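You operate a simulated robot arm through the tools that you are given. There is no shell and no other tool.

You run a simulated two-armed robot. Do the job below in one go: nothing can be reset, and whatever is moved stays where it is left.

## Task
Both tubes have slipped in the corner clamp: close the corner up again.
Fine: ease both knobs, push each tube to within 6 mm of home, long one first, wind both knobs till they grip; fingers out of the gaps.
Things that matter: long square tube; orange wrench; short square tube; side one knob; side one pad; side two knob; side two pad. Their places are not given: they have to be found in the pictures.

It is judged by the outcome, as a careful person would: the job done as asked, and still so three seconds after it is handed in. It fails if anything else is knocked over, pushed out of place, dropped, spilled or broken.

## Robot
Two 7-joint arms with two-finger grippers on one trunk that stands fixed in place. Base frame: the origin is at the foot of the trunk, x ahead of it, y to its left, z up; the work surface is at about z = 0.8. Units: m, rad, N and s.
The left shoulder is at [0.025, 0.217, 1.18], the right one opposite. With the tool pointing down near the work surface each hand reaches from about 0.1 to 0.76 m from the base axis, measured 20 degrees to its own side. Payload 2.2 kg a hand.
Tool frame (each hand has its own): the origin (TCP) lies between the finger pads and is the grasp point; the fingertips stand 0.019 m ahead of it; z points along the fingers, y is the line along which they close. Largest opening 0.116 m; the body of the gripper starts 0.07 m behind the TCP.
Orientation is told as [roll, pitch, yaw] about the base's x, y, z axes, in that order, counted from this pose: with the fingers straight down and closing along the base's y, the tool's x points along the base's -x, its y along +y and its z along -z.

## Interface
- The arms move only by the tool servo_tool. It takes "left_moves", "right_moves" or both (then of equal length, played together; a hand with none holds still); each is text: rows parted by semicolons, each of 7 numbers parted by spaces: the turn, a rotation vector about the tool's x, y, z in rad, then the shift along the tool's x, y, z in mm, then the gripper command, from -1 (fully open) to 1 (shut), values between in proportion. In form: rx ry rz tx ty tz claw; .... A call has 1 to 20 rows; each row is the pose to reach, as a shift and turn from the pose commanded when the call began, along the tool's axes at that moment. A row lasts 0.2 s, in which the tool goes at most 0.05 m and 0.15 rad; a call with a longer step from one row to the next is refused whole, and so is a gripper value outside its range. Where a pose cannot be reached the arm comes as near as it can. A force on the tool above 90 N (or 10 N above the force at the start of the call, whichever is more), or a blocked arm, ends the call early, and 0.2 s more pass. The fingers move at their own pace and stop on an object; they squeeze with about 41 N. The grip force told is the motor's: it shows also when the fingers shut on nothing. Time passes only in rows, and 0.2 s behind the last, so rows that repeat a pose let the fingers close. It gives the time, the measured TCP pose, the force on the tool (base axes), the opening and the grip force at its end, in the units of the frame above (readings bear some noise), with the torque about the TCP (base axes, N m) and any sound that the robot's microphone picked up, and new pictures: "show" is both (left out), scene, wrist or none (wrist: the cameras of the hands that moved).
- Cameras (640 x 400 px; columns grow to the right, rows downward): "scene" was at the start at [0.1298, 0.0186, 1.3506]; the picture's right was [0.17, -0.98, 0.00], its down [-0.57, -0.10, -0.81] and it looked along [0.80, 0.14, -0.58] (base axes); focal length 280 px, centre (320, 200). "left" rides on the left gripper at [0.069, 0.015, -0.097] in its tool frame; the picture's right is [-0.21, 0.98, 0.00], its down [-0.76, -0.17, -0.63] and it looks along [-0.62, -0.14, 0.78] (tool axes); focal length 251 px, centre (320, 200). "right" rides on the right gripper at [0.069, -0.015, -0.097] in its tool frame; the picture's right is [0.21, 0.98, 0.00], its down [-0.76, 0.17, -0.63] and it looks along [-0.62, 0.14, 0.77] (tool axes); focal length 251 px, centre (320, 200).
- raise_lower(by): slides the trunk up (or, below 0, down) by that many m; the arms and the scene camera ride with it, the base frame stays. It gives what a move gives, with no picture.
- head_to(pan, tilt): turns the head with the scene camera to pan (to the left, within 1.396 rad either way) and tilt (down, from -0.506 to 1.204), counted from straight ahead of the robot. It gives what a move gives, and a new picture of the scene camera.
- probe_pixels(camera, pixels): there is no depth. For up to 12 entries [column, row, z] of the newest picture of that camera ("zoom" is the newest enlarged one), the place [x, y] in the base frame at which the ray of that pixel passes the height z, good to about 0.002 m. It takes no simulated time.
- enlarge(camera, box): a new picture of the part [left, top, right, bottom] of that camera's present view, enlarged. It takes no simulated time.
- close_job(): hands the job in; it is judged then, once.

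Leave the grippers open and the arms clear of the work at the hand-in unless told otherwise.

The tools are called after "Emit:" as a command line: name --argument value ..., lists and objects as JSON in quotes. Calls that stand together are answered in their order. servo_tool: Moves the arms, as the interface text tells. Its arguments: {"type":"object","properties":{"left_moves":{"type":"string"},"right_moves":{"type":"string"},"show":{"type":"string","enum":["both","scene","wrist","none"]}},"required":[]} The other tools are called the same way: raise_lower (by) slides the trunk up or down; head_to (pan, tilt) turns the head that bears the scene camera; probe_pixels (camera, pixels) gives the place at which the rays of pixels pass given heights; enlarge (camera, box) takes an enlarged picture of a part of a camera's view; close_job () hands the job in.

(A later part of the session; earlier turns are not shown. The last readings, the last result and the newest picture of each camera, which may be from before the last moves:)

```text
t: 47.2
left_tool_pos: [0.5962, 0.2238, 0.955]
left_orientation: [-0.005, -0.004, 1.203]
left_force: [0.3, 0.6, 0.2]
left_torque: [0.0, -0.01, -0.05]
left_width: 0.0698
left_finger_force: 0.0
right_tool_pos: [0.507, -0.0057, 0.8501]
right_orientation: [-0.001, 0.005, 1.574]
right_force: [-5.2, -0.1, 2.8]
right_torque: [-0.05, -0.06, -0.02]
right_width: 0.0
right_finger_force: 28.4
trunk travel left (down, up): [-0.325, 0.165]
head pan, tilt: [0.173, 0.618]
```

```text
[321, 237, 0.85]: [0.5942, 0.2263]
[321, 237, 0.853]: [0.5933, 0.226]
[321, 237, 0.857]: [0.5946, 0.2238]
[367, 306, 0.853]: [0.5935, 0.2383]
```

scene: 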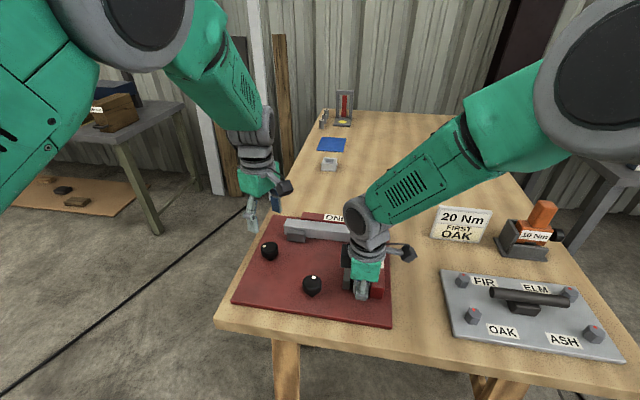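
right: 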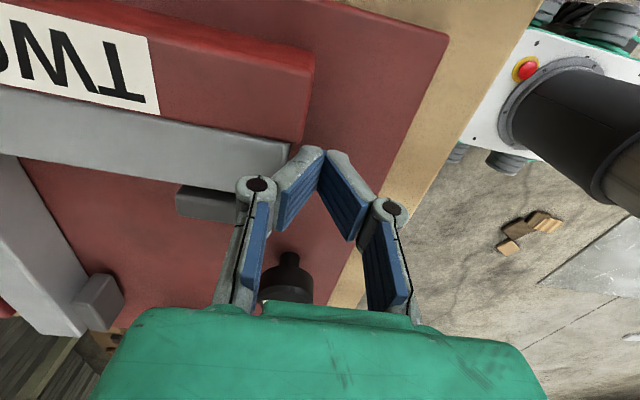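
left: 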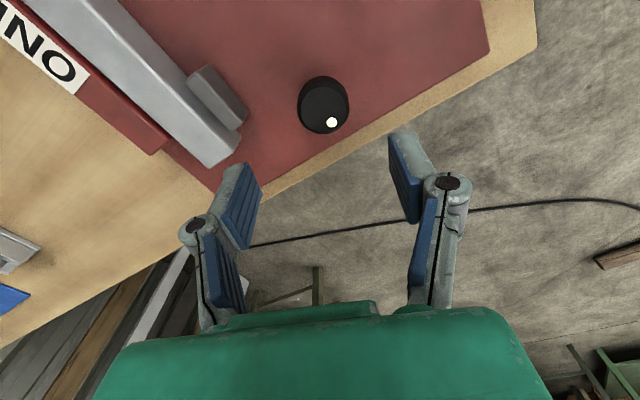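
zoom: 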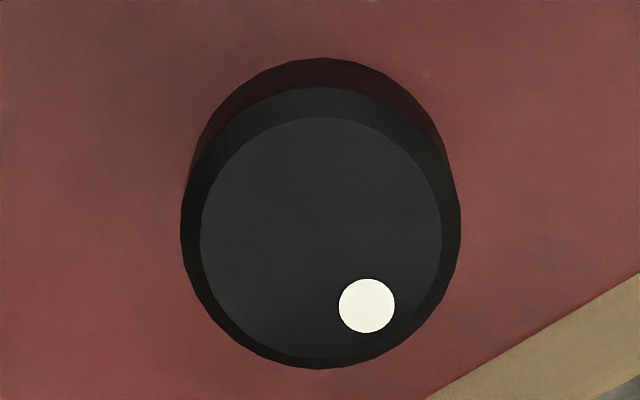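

The hand is centred within 2 mm. I'll lower 104 mm onto knob one and close, while the right hand backs off 5 mm more.

Emit:
servo_tool --left_moves "0 0 0 0 0 35 -0.2; 0 0 0 0 0 70 -0.2; 0 0 0 0 0 104 -0.2; 0 0 0 0 0 104 -0.2; 0 0 0 0 0 104 0.3; 0 0 0 0 0 104 0.6; 0 0 0 0 0 104 1; 0 0 0 0 0 104 1" --right_moves "0 0 0 0 2 0 1; 0 0 0 0 4 0 1; 0 0 0 0 5 0 1; 0 0 0 0 5 0 1; 0 0 0 0 5 0 1; 0 0 0 0 5 0 1; 0 0 0 0 5 0 1; 0 0 0 0 5 0 1" --show "wrist"

```text
t: 49.0
left_tool_pos: [0.5961, 0.2257, 0.849]
left_orientation: [-0.002, -0.003, 1.2]
left_force: [-13.4, 5.8, -6.0]
left_torque: [0.2, 0.04, 0.01]
left_width: 0.0418
left_finger_force: 44.7
right_tool_pos: [0.5034, -0.0055, 0.8514]
right_orientation: [0.0, 0.005, 1.574]
right_force: [-0.3, 0.7, 0.9]
right_torque: [-0.01, -0.02, 0.02]
right_width: 0.0001
right_finger_force: 28.7
trunk travel left (down, up): [-0.325, 0.165]
head pan, tilt: [0.173, 0.618]
```

right: 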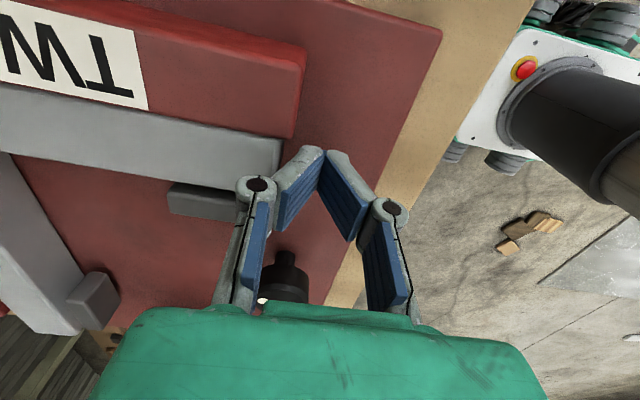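
left: 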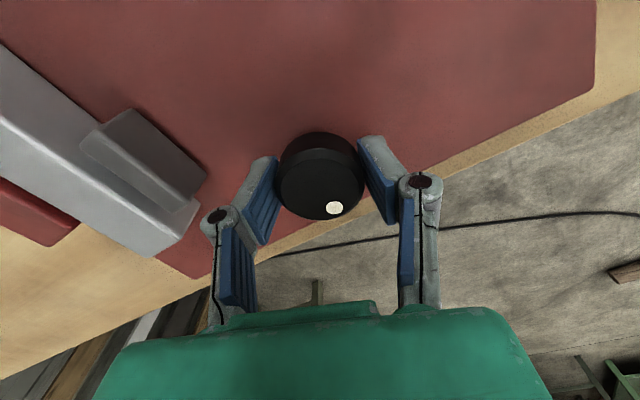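

Knob one is gripped. I'll wind it clockwise from above (positive turn about the tool's z) by 1.5 rad and read the torque.

Emit:
servo_tool --left_moves "0 0 0.125 0 0 0 1; 0 0 0.25 0 0 0 1; 0 0 0.375 0 0 0 1; 0 0 0.5 0 0 0 1; 0 0 0.625 0 0 0 1; 0 0 0.75 0 0 0 1; 0 0 0.875 0 0 0 1; 0 0 1.0 0 0 0 1; 0 0 1.125 0 0 0 1; 0 0 1.25 0 0 0 1; 0 0 1.375 0 0 0 1; 0 0 1.5 0 0 0 1; 0 0 1.5 0 0 0 1" --show "both"

```text
t: 51.8
left_tool_pos: [0.5953, 0.2251, 0.849]
left_orientation: [0.002, 0.001, -0.301]
left_force: [-18.1, 2.5, -16.4]
left_torque: [0.27, 0.31, 0.02]
left_width: 0.0415
left_finger_force: 45.4
right_tool_pos: [0.5037, -0.0058, 0.8505]
right_orientation: [-0.003, 0.007, 1.575]
right_force: [-0.4, 0.7, 0.1]
right_torque: [0.0, -0.01, 0.02]
right_width: 0.0
right_finger_force: 28.3
trunk travel left (down, up): [-0.325, 0.165]
head pan, tilt: [0.173, 0.618]
```

scene: 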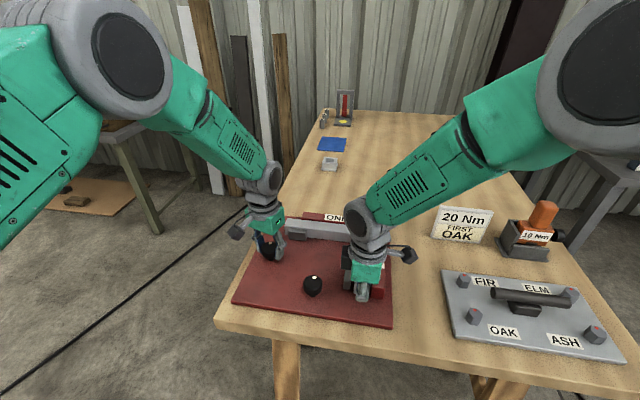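
left: 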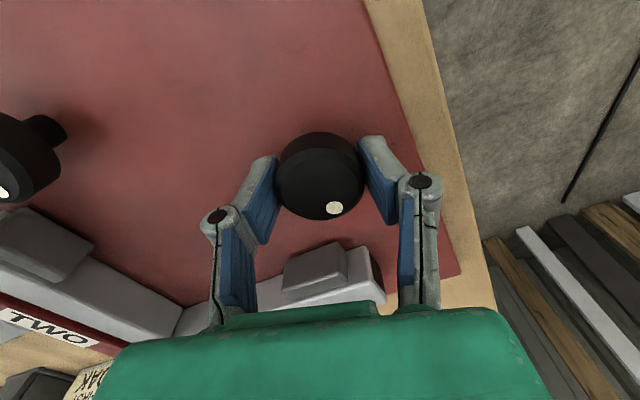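

There's no resistance yet (torque about z 0.02 N m) and the knob is following. I'll wind 0.5 rad more.

Emit:
servo_tool --left_moves "0 0 0.1 0 0 0 1; 0 0 0.2 0 0 0 1; 0 0 0.3 0 0 0 1; 0 0 0.4 0 0 0 1; 0 0 0.5 0 0 0 1; 0 0 0.5 0 0 0 1" --show "wrist"

Emit:
enlarge --camera "left" --box '[170, 120, 420, 310]'

```text
t: 53.2
left_tool_pos: [0.5961, 0.2244, 0.8496]
left_orientation: [0.002, 0.0, -0.801]
left_force: [-17.1, 2.7, -16.6]
left_torque: [0.28, 0.27, 0.01]
left_width: 0.0419
left_finger_force: 45.3
right_tool_pos: [0.5038, -0.0055, 0.8513]
right_orientation: [-0.001, 0.006, 1.574]
right_force: [1.1, 0.1, -0.1]
right_torque: [0.03, -0.01, 0.0]
right_width: 0.0
right_finger_force: 28.0
trunk travel left (down, up): [-0.325, 0.165]
head pan, tilt: [0.173, 0.618]
```

left: 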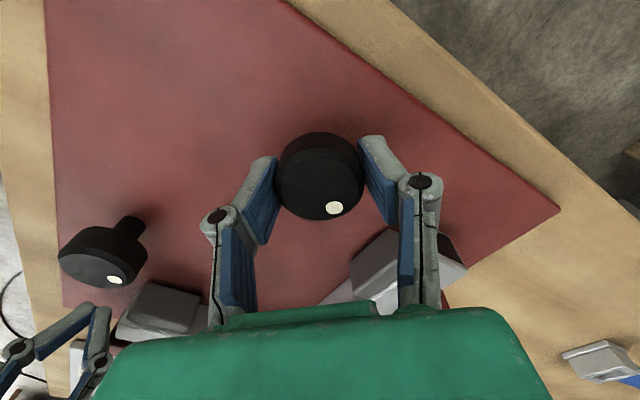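

```text
2.11 times, centred on (295, 215) of left
```

zoom: 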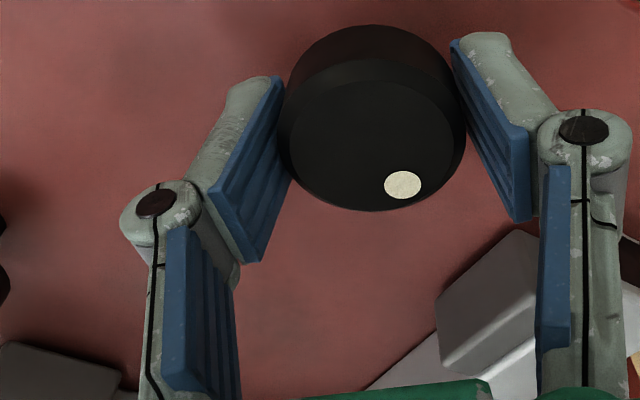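

Still no torque at 2.0 rad wound. I'll keep going in steps of 0.4 rad and watch.

Emit:
servo_tool --left_moves "0 0 0.1 0 0 0 1; 0 0 0.2 0 0 0 1; 0 0 0.3 0 0 0 1; 0 0 0.4 0 0 0 1; 0 0 0.4 0 0 0 1" --show "both"

Emit:
enlarge --camera "right" --box '[0, 200, 200, 360]'

```text
t: 54.4
left_tool_pos: [0.5951, 0.2247, 0.849]
left_orientation: [-0.001, 0.0, -1.202]
left_force: [-19.3, 2.9, -18.1]
left_torque: [-0.31, 0.28, 0.48]
left_width: 0.0418
left_finger_force: 45.3
right_tool_pos: [0.503, -0.0053, 0.8509]
right_orientation: [-0.002, 0.005, 1.575]
right_force: [-0.2, 0.4, 0.5]
right_torque: [0.01, 0.0, -0.02]
right_width: 0.0
right_finger_force: 29.0
trunk travel left (down, up): [-0.325, 0.165]
head pan, tilt: [0.173, 0.618]
```

scene: 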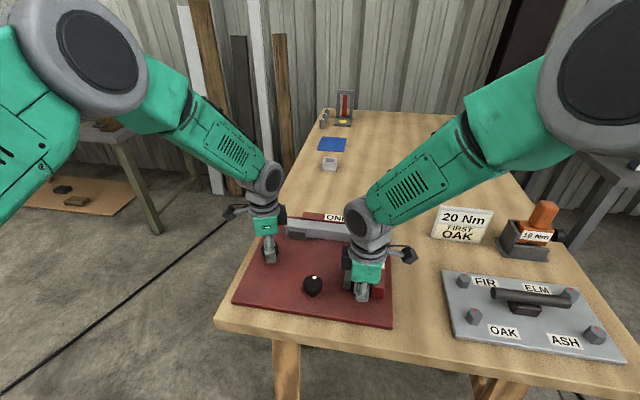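
left: 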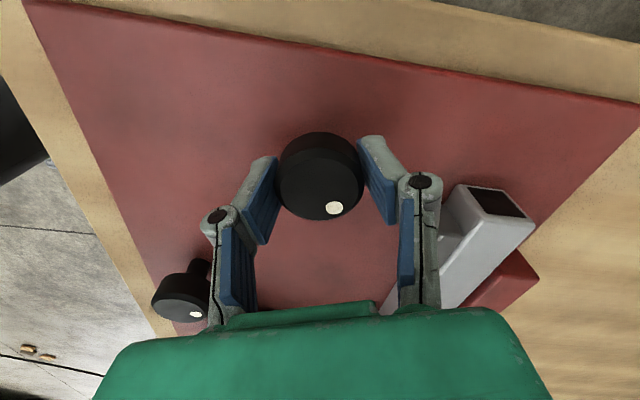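

```text
2.50 times, centred on (100, 280) of right
```

zoom: 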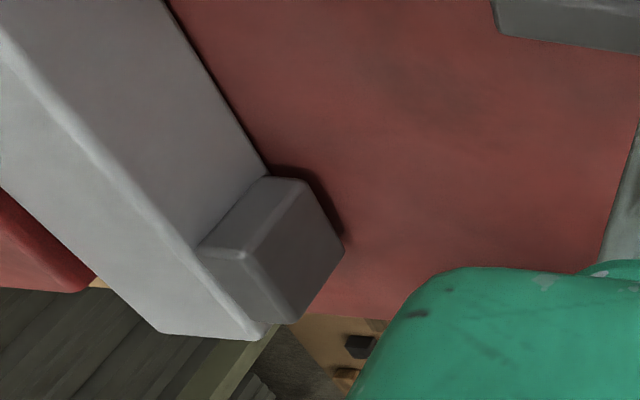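

Resistance has begun: torque about z is 0.48 N m and pad one now touches the tube. I'll wind 0.2 rad more in small steps.

Emit:
servo_tool --left_moves "0 0 0.07 0 0 0 1; 0 0 0.14 0 0 0 1; 0 0 0.2 0 0 0 1; 0 0 0.2 0 0 0 1" --show "wrist"

```text
t: 55.4
left_tool_pos: [0.595, 0.2246, 0.8486]
left_orientation: [0.001, 0.0, -1.401]
left_force: [-19.0, -0.8, -18.8]
left_torque: [0.08, 0.33, 1.06]
left_width: 0.0416
left_finger_force: 45.0
right_tool_pos: [0.5052, -0.0059, 0.8492]
right_orientation: [0.0, 0.004, 1.573]
right_force: [-0.1, 0.0, -0.3]
right_torque: [0.01, -0.02, 0.02]
right_width: 0.0
right_finger_force: 28.8
trunk travel left (down, up): [-0.325, 0.165]
head pan, tilt: [0.173, 0.618]
```

left: 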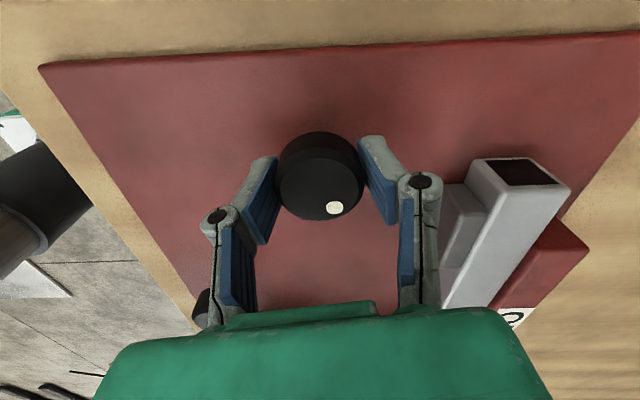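

Torque is 1.06 N m and rising, with no slip: the dot stays at (334, 208). I'll snug it a little more, 0.15 rad.

Emit:
servo_tool --left_moves "0 0 0.05 0 0 0 1; 0 0 0.1 0 0 0 1; 0 0 0.15 0 0 0 1; 0 0 0.15 0 0 0 1" --show "wrist"

```text
t: 56.4
left_tool_pos: [0.5952, 0.2229, 0.8484]
left_orientation: [0.0, 0.0, -1.552]
left_force: [-17.1, -10.3, -22.6]
left_torque: [-0.29, 0.36, 0.55]
left_width: 0.0408
left_finger_force: 44.8
right_tool_pos: [0.505, -0.0071, 0.8519]
right_orientation: [0.0, 0.005, 1.574]
right_force: [0.8, 0.5, -0.2]
right_torque: [-0.01, 0.0, 0.03]
right_width: 0.0
right_finger_force: 28.5
trunk travel left (down, up): [-0.325, 0.165]
head pan, tilt: [0.173, 0.618]
```

left: 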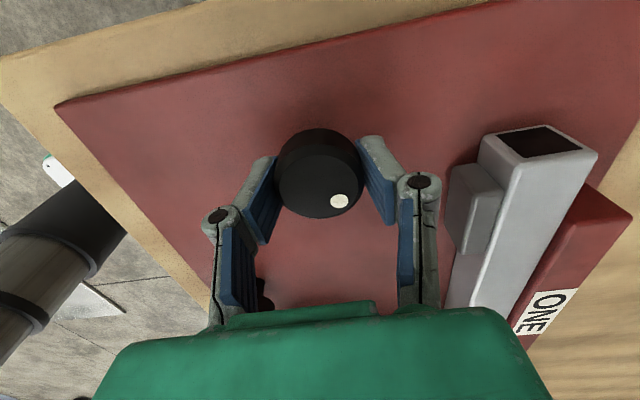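

The fingers now slip on the knob: the dot moved to (339, 201) and torque fell back from 1.1 N m. So knob one is wound as tight as the fingers can, and pad one grips. I'll release it, rise and park the left hand, turning back to yaw 0.

Emit:
servo_tool --left_moves "0 0 0 0 0 0 -0.2; 0 0 0 0 0 0 -0.2; 0 0 0 0 0 -35 -0.2; 0 0 0 0 0 -70 -0.2; 0 0 0 0 0 -105 -0.2; 0 0 -0.13 8 0 -113 -0.2; 0 0 -0.26 16 0 -121 -0.2; 0 0 -0.39 25 0 -129 -0.2; 0 0 -0.52 33 0 -137 -0.2; 0 0 -0.65 42 0 -145 -0.2; 0 0 -0.78 50 0 -153 -0.2; 0 0 -0.91 58 0 -161 -0.2; 0 0 -1.04 67 0 -169 -0.2; 0 0 -1.17 75 0 -177 -0.2; 0 0 -1.3 83 0 -185 -0.2; 0 0 -1.43 92 0 -193 -0.2; 0 0 -1.55 100 2 -205 -0.2; 0 0 -1.55 100 2 -205 -0.2" --show "both"

```text
t: 60.2
left_tool_pos: [0.5963, 0.325, 1.0569]
left_orientation: [0.0, -0.005, 0.002]
left_force: [-0.1, 0.4, 0.0]
left_torque: [-0.02, -0.05, -0.02]
left_width: 0.0698
left_finger_force: 0.0
right_tool_pos: [0.5026, -0.0068, 0.8512]
right_orientation: [-0.002, 0.005, 1.574]
right_force: [0.3, -0.5, 0.1]
right_torque: [0.02, -0.02, -0.01]
right_width: 0.0
right_finger_force: 28.6
trunk travel left (down, up): [-0.325, 0.165]
head pan, tilt: [0.173, 0.618]
```

scene: 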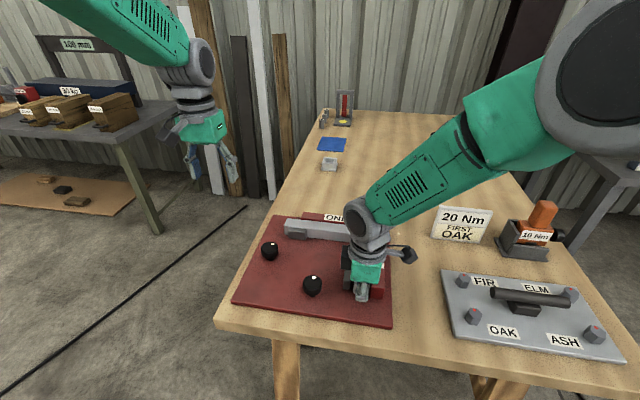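
left: 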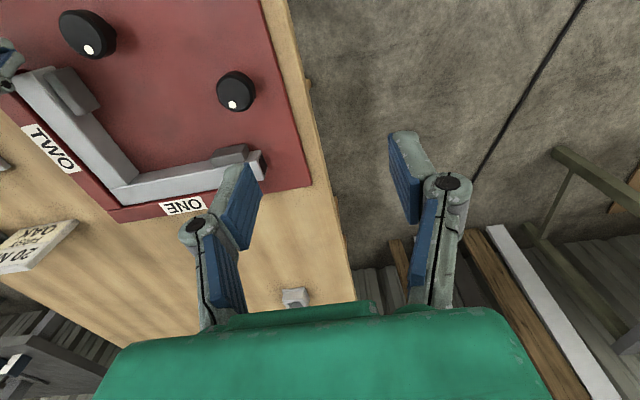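

I'll zoom the left camera on the corner joint and on pad one to check both.

Emit:
enlarge --camera "left" --box '[85, 150, 185, 220]'

Emit:
enlarge --camera "left" --box '[180, 60, 300, 200]'

```text
5.71 times, centred on (135, 185) of left
```

zoom: 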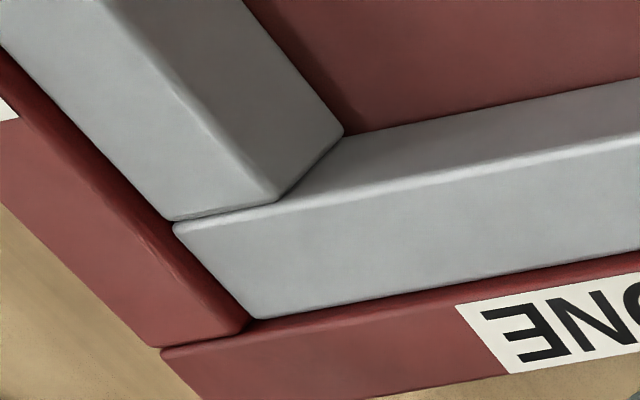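

```text
2.86 times, centred on (240, 130) of left
```

zoom: 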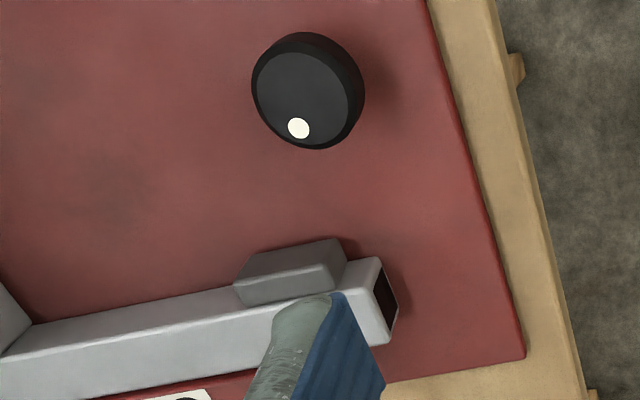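

The joint looks closed and pad one is pressed on the long tube. I'll nudge the short tube again with the right hand to make sure it's still seated: 8 mm toward +x in small steps to light contact.

Emit:
servo_tool --right_moves "0 0 0 0 -3 0 1; 0 0 0 0 -5 0 1; 0 0 0 0 -6 0 1; 0 0 0 0 -7 0 1; 0 0 0 0 -8 0 1; 0 0 0 0 -8 0 1" --show "none"

Emit:
enlarge --camera "left" --box '[85, 150, 185, 220]'

```text
t: 61.6
left_tool_pos: [0.5946, 0.3239, 1.0567]
left_orientation: [0.0, -0.008, 0.0]
left_force: [-0.6, 0.0, -0.4]
left_torque: [0.03, 0.04, 0.02]
left_width: 0.0697
left_finger_force: 0.0
right_tool_pos: [0.5108, -0.0062, 0.8516]
right_orientation: [-0.003, 0.005, 1.577]
right_force: [-13.2, 0.7, 9.2]
right_torque: [0.0, -0.1, -0.09]
right_width: 0.0001
right_finger_force: 28.4
trunk travel left (down, up): [-0.325, 0.165]
head pan, tilt: [0.173, 0.618]
```

```text
5.71 times, centred on (135, 185) of left
```

zoom: 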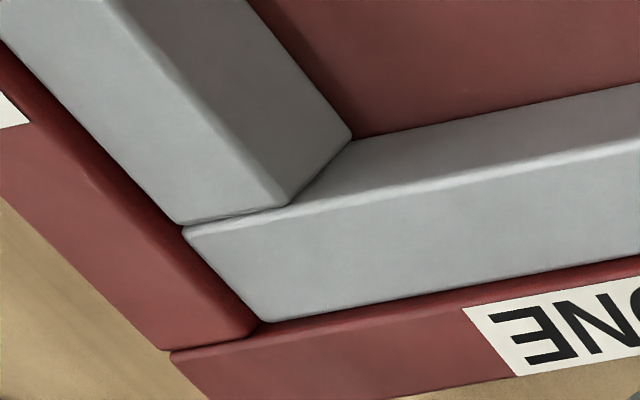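

The short tube is firmly seated: 13 N of contact and the joint closed. Now I'll back the right hand off −x, raise it, open to 0.07 m and carry it over knob two.

Emit:
servo_tool --right_moves "0 0 0 0 8 0 1; 0 0 0 0 25 0 1; 0 0 0 0 25 -35 1; 0 0 0 0 25 -70 1; 0 0 0 0 25 -105 1; 0 0 0 -35 17 -105 0.5; 0 0 0 -70 9 -105 -0.2; 0 0 0 -106.5 2.3 -105 -0.2; 0 0 0 -106.5 2.3 -105 -0.2; 0 0 0 -106.5 2.3 -105 -0.2" --show "both"

```text
t: 63.8
left_tool_pos: [0.5965, 0.3235, 1.0559]
left_orientation: [0.002, -0.005, 0.001]
left_force: [0.2, -0.7, 0.4]
left_torque: [0.02, -0.03, -0.02]
left_width: 0.0696
left_finger_force: 0.1
right_tool_pos: [0.5141, 0.0949, 0.9608]
right_orientation: [-0.002, -0.003, 1.559]
right_force: [-0.6, 0.3, -0.1]
right_torque: [-0.01, 0.02, -0.03]
right_width: 0.0696
right_finger_force: 0.0
trunk travel left (down, up): [-0.325, 0.165]
head pan, tilt: [0.173, 0.618]
```

scene: 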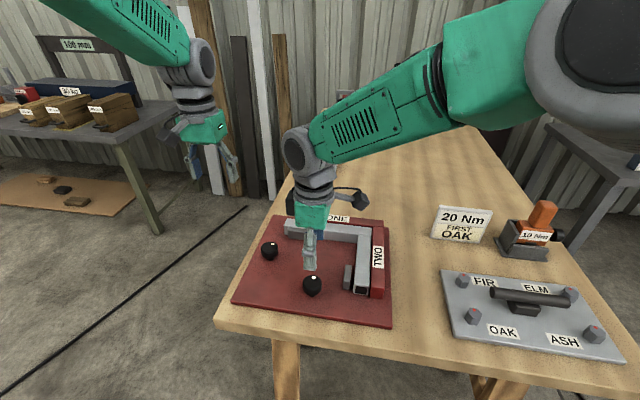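
right: 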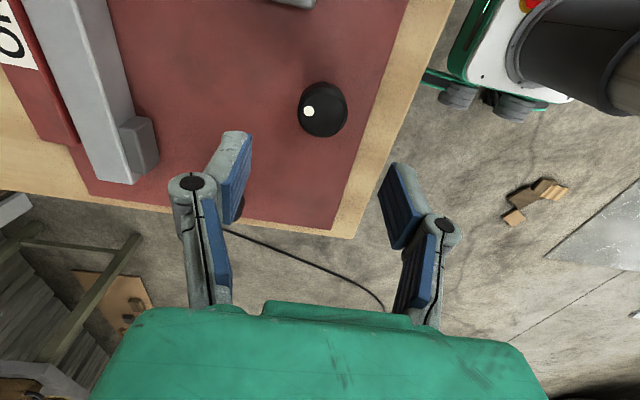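

The hand seems to be still settling. I'll hold for two rows and then zoom in on knob two.

Emit:
servo_tool --right_moves "0 0 0 0 0 0 -0.2; 0 0 0 0 0 0 -0.2" --show "wrist"

Emit:
enlarge --camera "right" --box '[278, 65, 368, 140]'

```text
t: 64.4
left_tool_pos: [0.5955, 0.3245, 1.0556]
left_orientation: [0.001, -0.005, 0.0]
left_force: [0.1, -0.2, 0.0]
left_torque: [0.01, -0.02, 0.01]
left_width: 0.0696
left_finger_force: 0.0
right_tool_pos: [0.5125, 0.0946, 0.9587]
right_orientation: [-0.001, -0.003, 1.56]
right_force: [0.3, 0.7, 0.6]
right_torque: [-0.03, 0.0, 0.02]
right_width: 0.0695
right_finger_force: 0.0
trunk travel left (down, up): [-0.325, 0.165]
head pan, tilt: [0.173, 0.618]
```

right: 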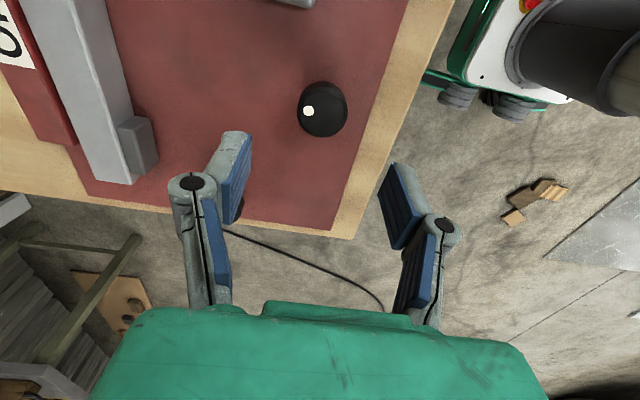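

```text
5.33 times, centred on (323, 102) of right
```

zoom: 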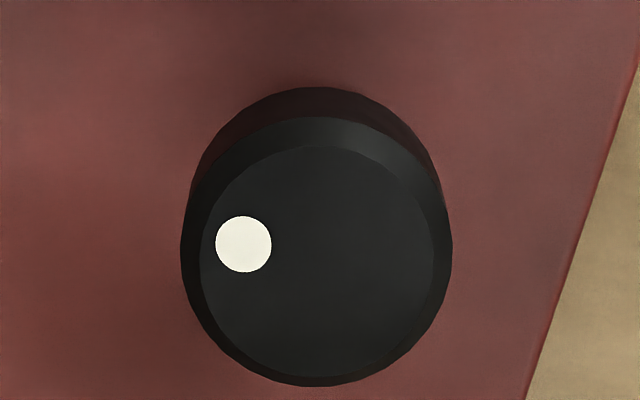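

I'll probe knob two's centre at zoom (318, 262). The readings say the hand is at about (0.513, 0.095).

Emit:
probe_pixels --camera "zoom" --pixels '[[318, 262, 0.85], [318, 262, 0.853], [318, 262, 0.857]]'

```text
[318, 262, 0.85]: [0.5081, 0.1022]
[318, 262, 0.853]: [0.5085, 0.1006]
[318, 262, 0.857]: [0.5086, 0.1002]
```

The knob's centre is (0.5085, 0.101) but the hand sits 6–7 mm off its command, so this posture is near a limit. I'll reduce the yaw by 0.4 rad at the same commanded point and see whether the hand centres.

Emit:
servo_tool --right_moves "0 0 0.1 0 0 0 -0.2; 0 0 0.2 0 0 0 -0.2; 0 0 0.3 0 0 0 -0.2; 0 0 0.4 0 0 0 -0.2; 0 0 0.4 0 0 0 -0.2" --show "none"

```text
t: 65.6
left_tool_pos: [0.5968, 0.3247, 1.055]
left_orientation: [-0.001, -0.005, 0.0]
left_force: [0.1, -0.3, 0.0]
left_torque: [-0.01, 0.0, 0.0]
left_width: 0.0695
left_finger_force: 0.0
right_tool_pos: [0.515, 0.0964, 0.9601]
right_orientation: [0.0, -0.006, 1.159]
right_force: [-0.6, 0.0, 0.4]
right_torque: [0.0, -0.01, -0.01]
right_width: 0.0697
right_finger_force: 0.1
trunk travel left (down, up): [-0.325, 0.165]
head pan, tilt: [0.173, 0.618]
```

The hand is still about 6 mm off at this height. On the first visit it centred once lowered to z≈0.85, so I'll lower it with a wider opening (0.085 m, enough to clear the knob despite the offset) and turn to yaw 1.87 on the way. Fingers stay open.

Emit:
servo_tool --right_moves "0 0 -0.1 0 0 20 -0.47; 0 0 -0.2 0 0 40 -0.47; 0 0 -0.3 0 0 60 -0.47; 0 0 -0.4 0 0 80 -0.47; 0 0 -0.5 0 0 95 -0.47; 0 0 -0.6 0 0 106 -0.47; 0 0 -0.7 0 0 106 -0.47; 0 0 -0.7 0 0 106 -0.47" --show "both"

```text
t: 67.4
left_tool_pos: [0.5972, 0.3249, 1.0554]
left_orientation: [-0.001, -0.004, -0.002]
left_force: [-0.5, 0.2, -0.1]
left_torque: [-0.01, 0.03, -0.02]
left_width: 0.0696
left_finger_force: 0.2
right_tool_pos: [0.5094, 0.1019, 0.8493]
right_orientation: [0.0, 0.004, 1.875]
right_force: [-0.4, -0.2, -0.1]
right_torque: [0.0, -0.02, 0.01]
right_width: 0.0851
right_finger_force: 0.1
trunk travel left (down, up): [-0.325, 0.165]
head pan, tilt: [0.173, 0.618]
```

scene: 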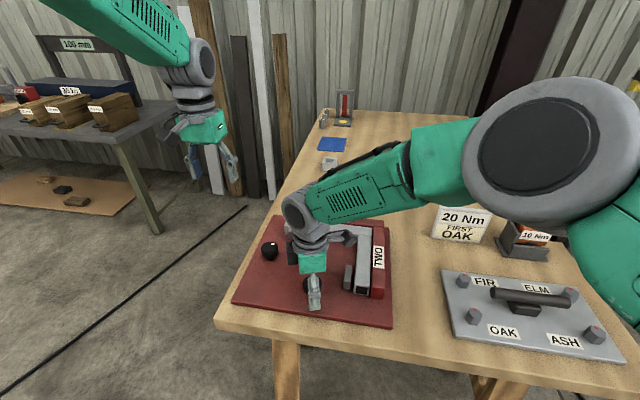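
right: 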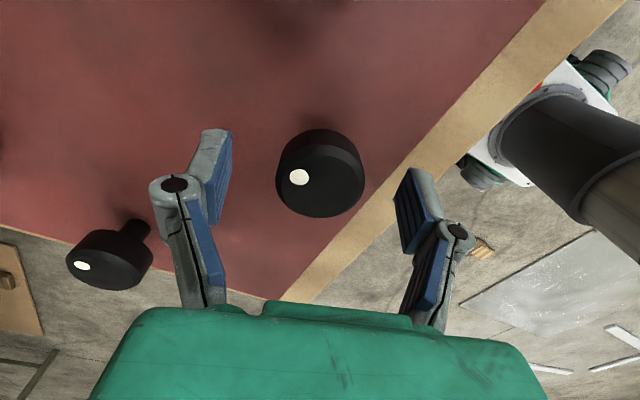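

The hand is centred now, with the knob between the fingers. I'll close on it and wind clockwise by 1.6 rad.

Emit:
servo_tool --right_moves "0 0 0 0 0 0 0.1; 0 0 0 0 0 0 0.6; 0 0 0 0 0 0 1; 0 0 0 0 0 0 1; 0 0 0.12 0 0 0 1; 0 0 0.24 0 0 0 1; 0 0 0.36 0 0 0 1; 0 0 0.48 0 0 0 1; 0 0 0.6 0 0 0 1; 0 0 0.72 0 0 0 1; 0 0 0.84 0 0 0 1; 0 0 0.96 0 0 0 1; 0 0 1.08 0 0 0 1; 0 0 1.2 0 0 0 1; 0 0 1.32 0 0 0 1; 0 0 1.44 0 0 0 1; 0 0 1.56 0 0 0 1; 0 0 1.6 0 0 0 1; 0 0 1.6 0 0 0 1" --show "both"

```text
t: 71.4
left_tool_pos: [0.5982, 0.324, 1.0548]
left_orientation: [0.001, -0.002, -0.001]
left_force: [-0.3, 0.3, 0.3]
left_torque: [0.04, 0.02, 0.06]
left_width: 0.0696
left_finger_force: 0.0
right_tool_pos: [0.5114, 0.1014, 0.8485]
right_orientation: [-0.005, -0.002, 0.273]
right_force: [24.3, 0.5, 4.2]
right_torque: [0.11, -0.59, -0.02]
right_width: 0.0422
right_finger_force: 45.7
trunk travel left (down, up): [-0.325, 0.165]
head pan, tilt: [0.173, 0.618]
```

scene: 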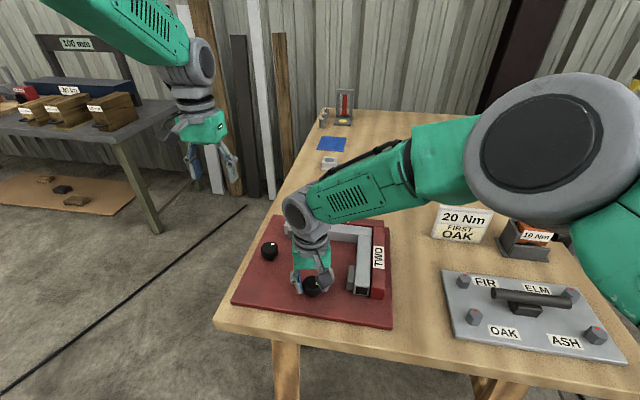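
right: 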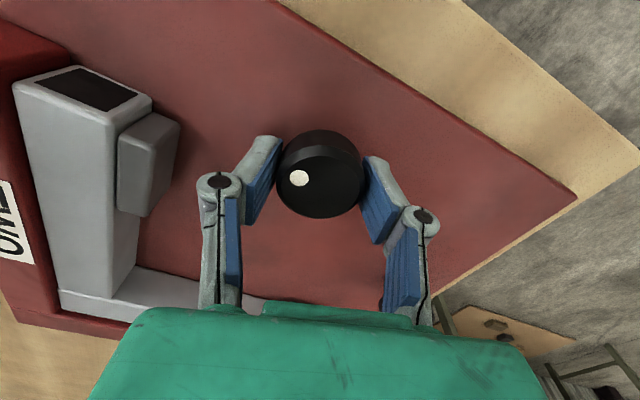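

There's no torque yet after 1.6 rad, and the hand carries +24 N sideways in x. I'll shift 2 mm toward +x to relieve it and wind another 0.4 rad.

Emit:
servo_tool --right_moves "0 0 0.1 -1.9 -0.5 0 1; 0 0 0.2 -1.9 -0.5 0 1; 0 0 0.3 -1.9 -0.5 0 1; 0 0 0.4 -1.9 -0.5 0 1; 0 0 0.4 -1.9 -0.5 0 1" --show "wrist"

```text
t: 72.6
left_tool_pos: [0.5976, 0.3241, 1.0551]
left_orientation: [0.003, -0.005, -0.001]
left_force: [0.2, 0.3, -0.4]
left_torque: [0.0, 0.02, 0.01]
left_width: 0.0696
left_finger_force: 0.0
right_tool_pos: [0.5119, 0.0988, 0.8488]
right_orientation: [-0.004, 0.001, -0.127]
right_force: [12.6, -4.6, 3.3]
right_torque: [-0.27, 0.22, 0.09]
right_width: 0.0414
right_finger_force: 45.2
trunk travel left (down, up): [-0.325, 0.165]
head pan, tilt: [0.173, 0.618]
```

right: 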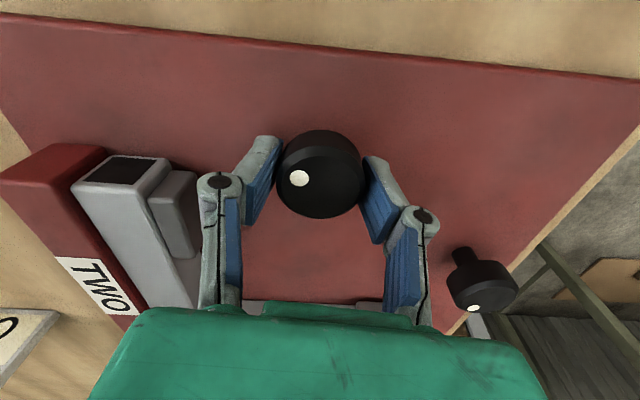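

Torque is just starting (0.09 N m) and pad two is at the tube. I'll wind 0.3 rad more.

Emit:
servo_tool --right_moves "0 0 0.1 0 0 0 1; 0 0 0.2 0 0 0 1; 0 0 0.3 0 0 0 1; 0 0 0.3 0 0 0 1" --show "wrist"

```text
t: 73.6
left_tool_pos: [0.5968, 0.3239, 1.0558]
left_orientation: [0.001, -0.005, 0.001]
left_force: [0.6, -0.1, 0.3]
left_torque: [-0.01, 0.05, 0.01]
left_width: 0.0696
left_finger_force: 0.0
right_tool_pos: [0.5105, 0.0998, 0.8485]
right_orientation: [-0.005, -0.001, -0.425]
right_force: [1.8, -6.5, -4.4]
right_torque: [0.06, -0.09, 0.33]
right_width: 0.0407
right_finger_force: 45.4
trunk travel left (down, up): [-0.325, 0.165]
head pan, tilt: [0.173, 0.618]
```

right: 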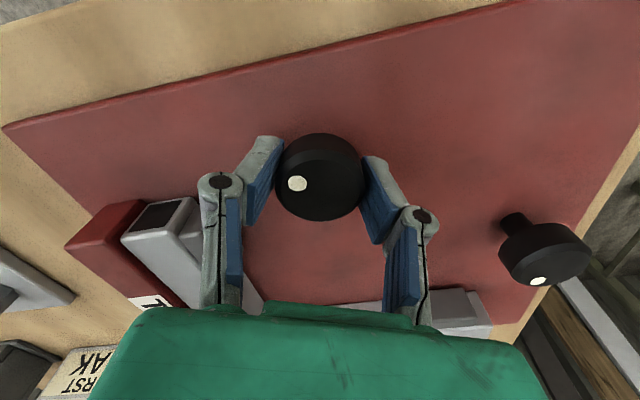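

Torque is now 0.33 N m and rising. I'll wind 0.25 rad more.

Emit:
servo_tool --right_moves "0 0 0.07 0 0 0 1; 0 0 0.14 0 0 0 1; 0 0 0.2 0 0 0 1; 0 0 0.25 0 0 0 1; 0 0 0.25 0 0 0 1" --show "wrist"

```text
t: 74.8
left_tool_pos: [0.5986, 0.3241, 1.0555]
left_orientation: [0.001, -0.005, 0.001]
left_force: [-1.0, 0.7, -0.5]
left_torque: [-0.02, 0.04, -0.04]
left_width: 0.0695
left_finger_force: 0.1
right_tool_pos: [0.5119, 0.0995, 0.848]
right_orientation: [-0.008, -0.002, -0.676]
right_force: [-9.6, -7.7, -23.5]
right_torque: [0.18, 0.18, 0.99]
right_width: 0.0403
right_finger_force: 45.2
trunk travel left (down, up): [-0.325, 0.165]
head pan, tilt: [0.173, 0.618]
```

right: 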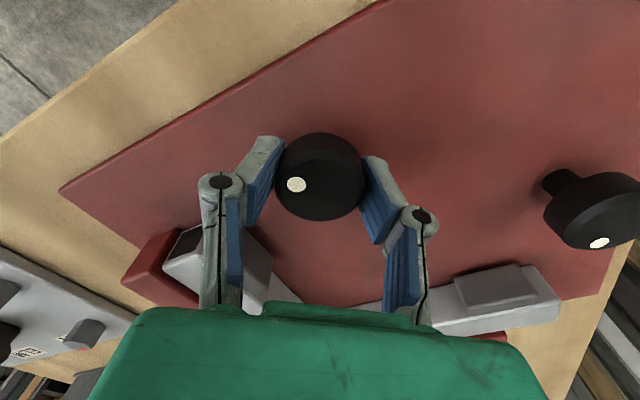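

Torque is 0.99 N m and still no slip. I'll make one last snug of 0.1 rad.

Emit:
servo_tool --right_moves "0 0 0.05 0 0 0 1; 0 0 0.1 0 0 0 1; 0 0 0.1 0 0 0 1" --show "wrist"

```text
t: 75.6
left_tool_pos: [0.598, 0.3233, 1.0554]
left_orientation: [0.001, -0.002, 0.001]
left_force: [-0.1, -0.9, -0.7]
left_torque: [0.0, -0.01, 0.02]
left_width: 0.0696
left_finger_force: 0.1
right_tool_pos: [0.5114, 0.0987, 0.8478]
right_orientation: [-0.004, -0.004, -0.774]
right_force: [-9.5, -10.6, -30.6]
right_torque: [0.25, 0.13, 1.23]
right_width: 0.0406
right_finger_force: 44.9
trunk travel left (down, up): [-0.325, 0.165]
head pan, tilt: [0.173, 0.618]
```

right: 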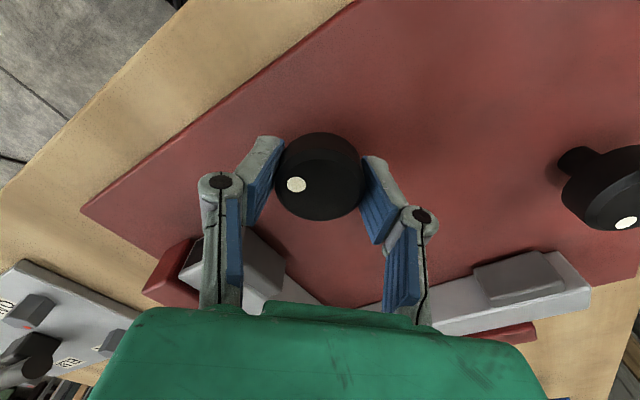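

Torque is 1.23 N m, so knob two is firmly wound and pad two grips. I'll release it, rise and draw the right hand away to the right.

Emit:
servo_tool --right_moves "0 0 0 0 0 0 -0.3; 0 0 0 0 0 0 -0.3; 0 0 0 0 0 0 -0.3; 0 0 0 0 0 -35 -0.3; 0 0 0 0 0 -70 -0.3; 0 0 0 0 0 -105 -0.3; 0 0 -0.11 -24 -20.4 -118 -0.3; 0 0 -0.22 -48 -41 -132 -0.3; 0 0 -0.33 -72 -61 -146 -0.3; 0 0 -0.44 -96 -82 -160 -0.3; 0 0 -0.55 -120 -102 -174 -0.3; 0 0 -0.66 -144 -122 -188 -0.3; 0 0 -0.774 -168 -143 -200 -0.3; 0 0 -0.774 -168 -143 -200 -0.3" --show "both"

```text
t: 78.6
left_tool_pos: [0.5974, 0.3225, 1.0552]
left_orientation: [0.0, -0.005, -0.001]
left_force: [0.0, -0.1, -0.5]
left_torque: [0.0, -0.03, -0.02]
left_width: 0.0695
left_finger_force: 0.1
right_tool_pos: [0.5316, -0.1203, 1.0515]
right_orientation: [-0.004, -0.001, 0.0]
right_force: [0.6, -1.2, 0.8]
right_torque: [-0.02, 0.01, 0.03]
right_width: 0.0751
right_finger_force: 0.1
trunk travel left (down, up): [-0.325, 0.165]
head pan, tilt: [0.173, 0.618]
```

scene: 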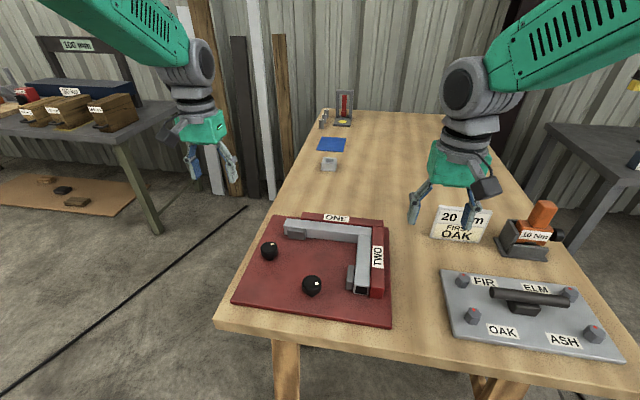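
right: 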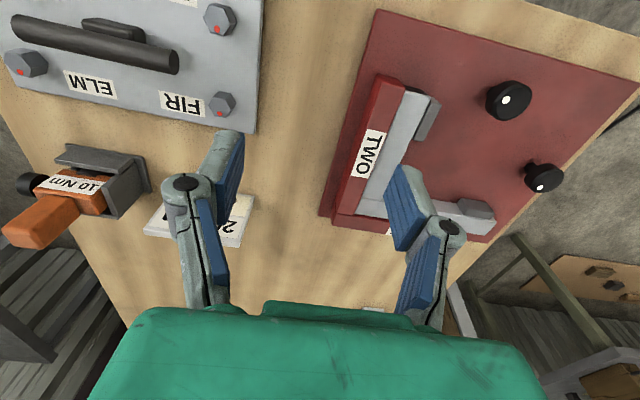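

Both hands are clear. I'll inspect the result with zooms of the corner, the pads and the knobs.

Emit:
enlarge --camera "scene" --box '[335, 210, 400, 255]'

Emit:
enlarge --camera "scene" --box '[250, 205, 400, 310]'

Emit:
enlarge --camera "left" --box '[0, 0, 320, 230]'

Emit:
enlarge --camera "left" --box '[85, 150, 185, 220]'

```text
8.89 times, centred on (368, 232) of scene
```

zoom: 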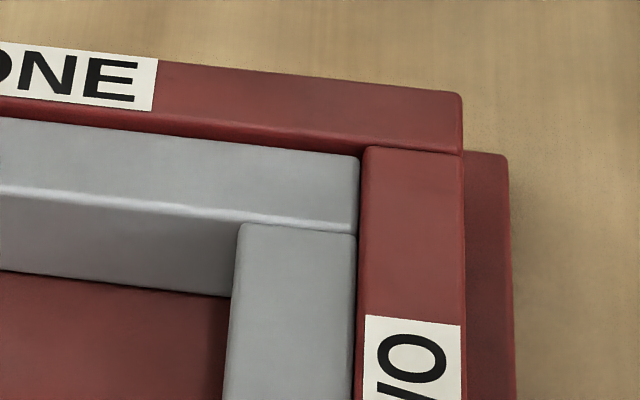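

```text
3.81 times, centred on (325, 258) of scene
```

zoom: 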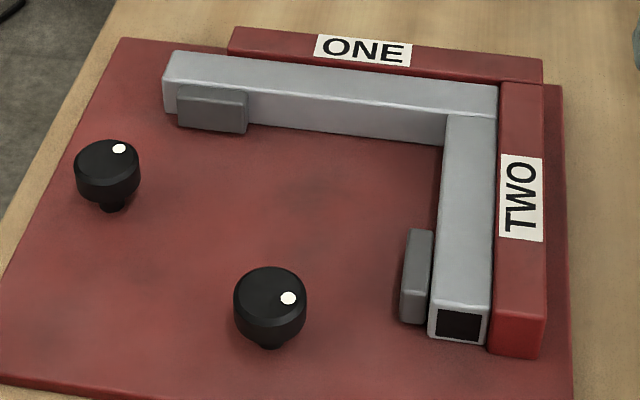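

```text
1.74 times, centred on (160, 115) of left
```

zoom: 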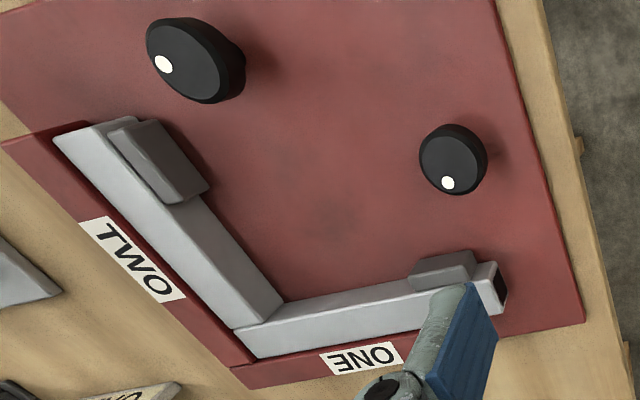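

```text
5.71 times, centred on (135, 185) of left
```

zoom: 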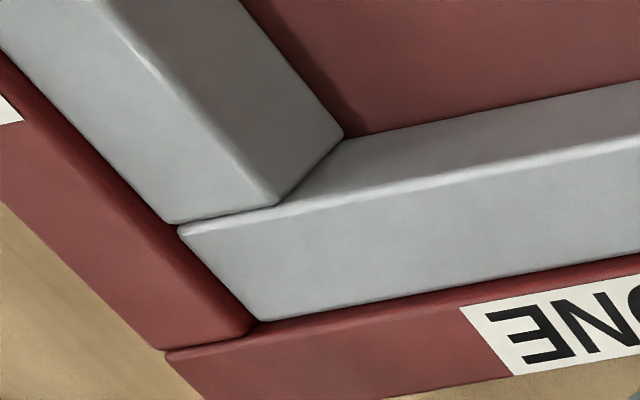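

Both joints look closed and the pads touch. But knob two's dot looks about where it started, so the knobs may have sprung back a bit when released. I'll measure the dots' angles closely.

Emit:
enlarge --camera "right" --box '[475, 70, 575, 205]'

Emit:
enlarge --camera "left" --box '[60, 0, 290, 130]'

```text
2.96 times, centred on (525, 138) of right
```

zoom: 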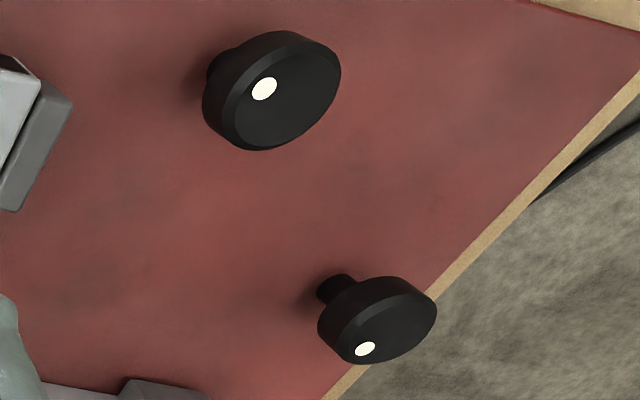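

```text
2.78 times, centred on (175, 65) of left
```

zoom: 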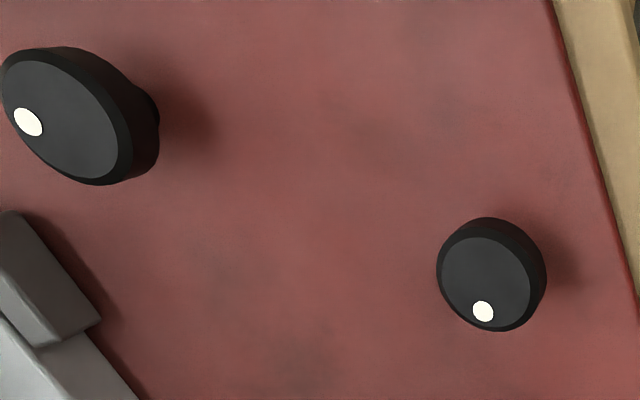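

I'll probe the dots and the top-face centres in this left zoom.

Emit:
probe_pixels --camera "zoom" --pixels '[[28, 122, 0.853], [60, 118, 0.853], [483, 311, 0.853], [484, 282, 0.853], [3, 90, 0.853], [117, 150, 0.853], [440, 275, 0.853], [530, 288, 0.853]]'

```text
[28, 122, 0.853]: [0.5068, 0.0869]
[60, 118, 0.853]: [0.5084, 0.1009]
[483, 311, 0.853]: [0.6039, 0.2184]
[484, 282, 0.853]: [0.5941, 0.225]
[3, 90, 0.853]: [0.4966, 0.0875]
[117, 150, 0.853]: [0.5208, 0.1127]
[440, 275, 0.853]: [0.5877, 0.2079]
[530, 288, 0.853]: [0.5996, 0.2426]
```

Angle readings: knob one sits about 0.2 rad tighter than at the start, but knob two sits about 0.3 rad looser than at the start, so it did spring back on release. I'll wait about 2 s and re-measure, to see whether they keep creeping, and look closely at pad two.

Emit:
servo_tool --right_moves "0 0 0 0 0 0 -0.3; 0 0 0 0 0 0 -0.3; 0 0 0 0 0 0 -0.3; 0 0 0 0 0 0 -0.3; 0 0 0 0 0 0 -0.3; 0 0 0 0 0 0 -0.3; 0 0 0 0 0 0 -0.3; 0 0 0 0 0 0 -0.3; 0 0 0 0 0 0 -0.3; 0 0 0 0 0 0 -0.3" --show "both"

Emit:
enlarge --camera "left" --box '[60, 0, 290, 130]'

Emit:
enlarge --camera "scene" --box '[335, 250, 400, 310]'

Emit:
enlarge --camera "scene" --box '[255, 205, 335, 270]'

```text
t: 80.8
left_tool_pos: [0.5966, 0.3252, 1.0559]
left_orientation: [0.001, -0.006, 0.0]
left_force: [0.5, 0.0, -0.6]
left_torque: [-0.04, -0.01, -0.03]
left_width: 0.0697
left_finger_force: 0.0
right_tool_pos: [0.5317, -0.1191, 1.0518]
right_orientation: [-0.005, -0.002, 0.001]
right_force: [-0.1, -0.5, 1.1]
right_torque: [0.01, 0.0, 0.01]
right_width: 0.0754
right_finger_force: 0.0
trunk travel left (down, up): [-0.325, 0.165]
head pan, tilt: [0.173, 0.618]
```

scene: 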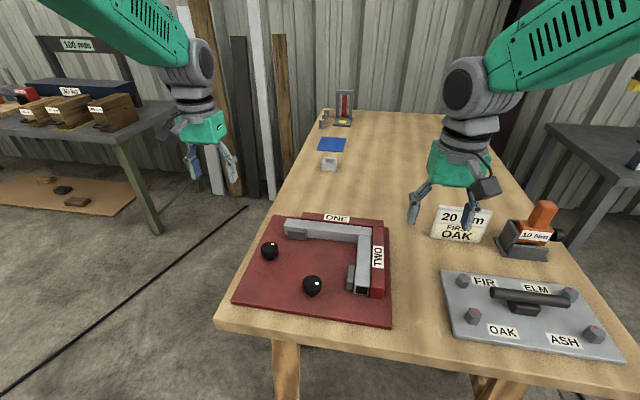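
right: 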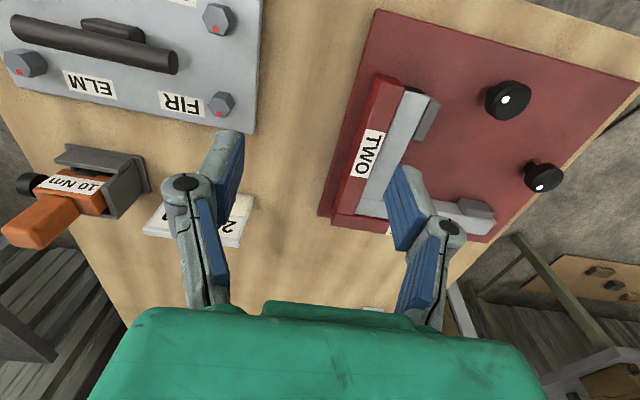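

```text
2.78 times, centred on (175, 65) of left
```

zoom: 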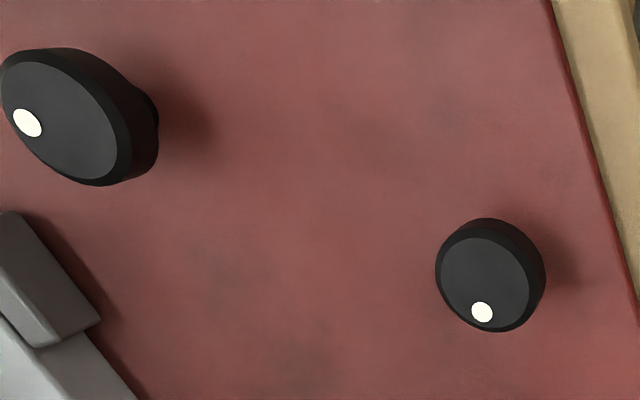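

```text
6.67 times, centred on (368, 280) of scene
```

zoom: 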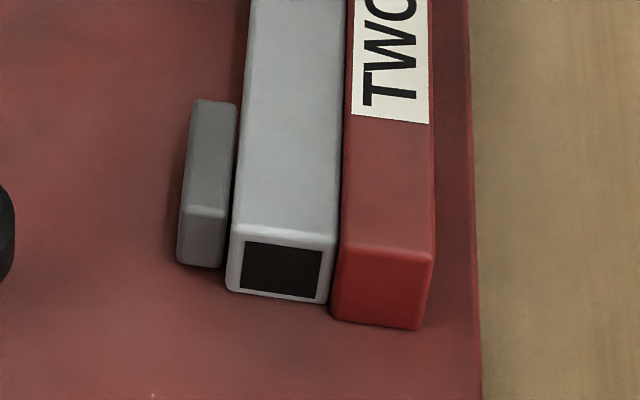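

```text
6.15 times, centred on (295, 238) of scene
```

zoom: 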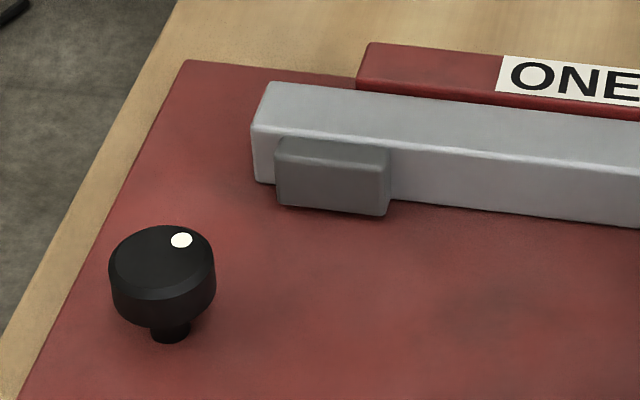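

The dots haven't crept, but pad two now shows a thin dark gap of about 1–2 mm to the short tube. The strong wind-up spring-back overshot when the fingers let go. I'll go back to knob two and wind it again, this time letting go from a moderate torque. First I'll bring the right hand over knob two at yaw +0.6.

Emit:
servo_tool --right_moves "0 0 -0.06 2 22 5 -0.345; 0 0 -0.12 4 44 14 -0.345; 0 0 -0.18 7 66 24 -0.345; 0 0 -0.24 9 88 34 -0.345; 0 0 -0.3 11 110 45 -0.345; 0 0 -0.36 13 132 56 -0.345; 0 0 -0.42 15 154 67 -0.345; 0 0 -0.48 18 176 78 -0.345; 0 0 -0.54 20 198 88 -0.345; 0 0 -0.6 22 220.5 97 -0.345; 0 0 -0.6 22 220.5 97 -0.345" --show "both"

```text
t: 83.2
left_tool_pos: [0.5958, 0.3247, 1.0552]
left_orientation: [0.0, -0.005, -0.001]
left_force: [-0.6, -0.5, -0.7]
left_torque: [0.03, -0.01, -0.01]
left_width: 0.0697
left_finger_force: 0.1
right_tool_pos: [0.5134, 0.0972, 0.9531]
right_orientation: [-0.003, 0.001, 0.589]
right_force: [-0.1, 0.0, 0.8]
right_torque: [-0.02, -0.03, 0.0]
right_width: 0.0778
right_finger_force: 0.0
trunk travel left (down, up): [-0.325, 0.165]
head pan, tilt: [0.173, 0.618]
```

scene: 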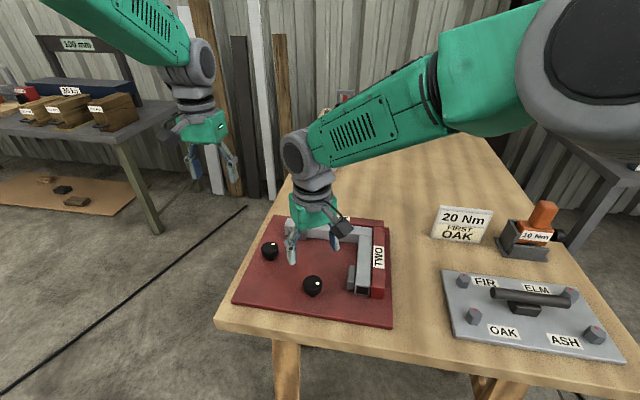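
right: 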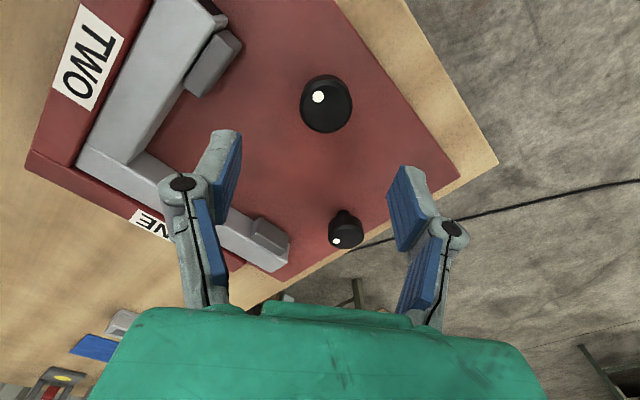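

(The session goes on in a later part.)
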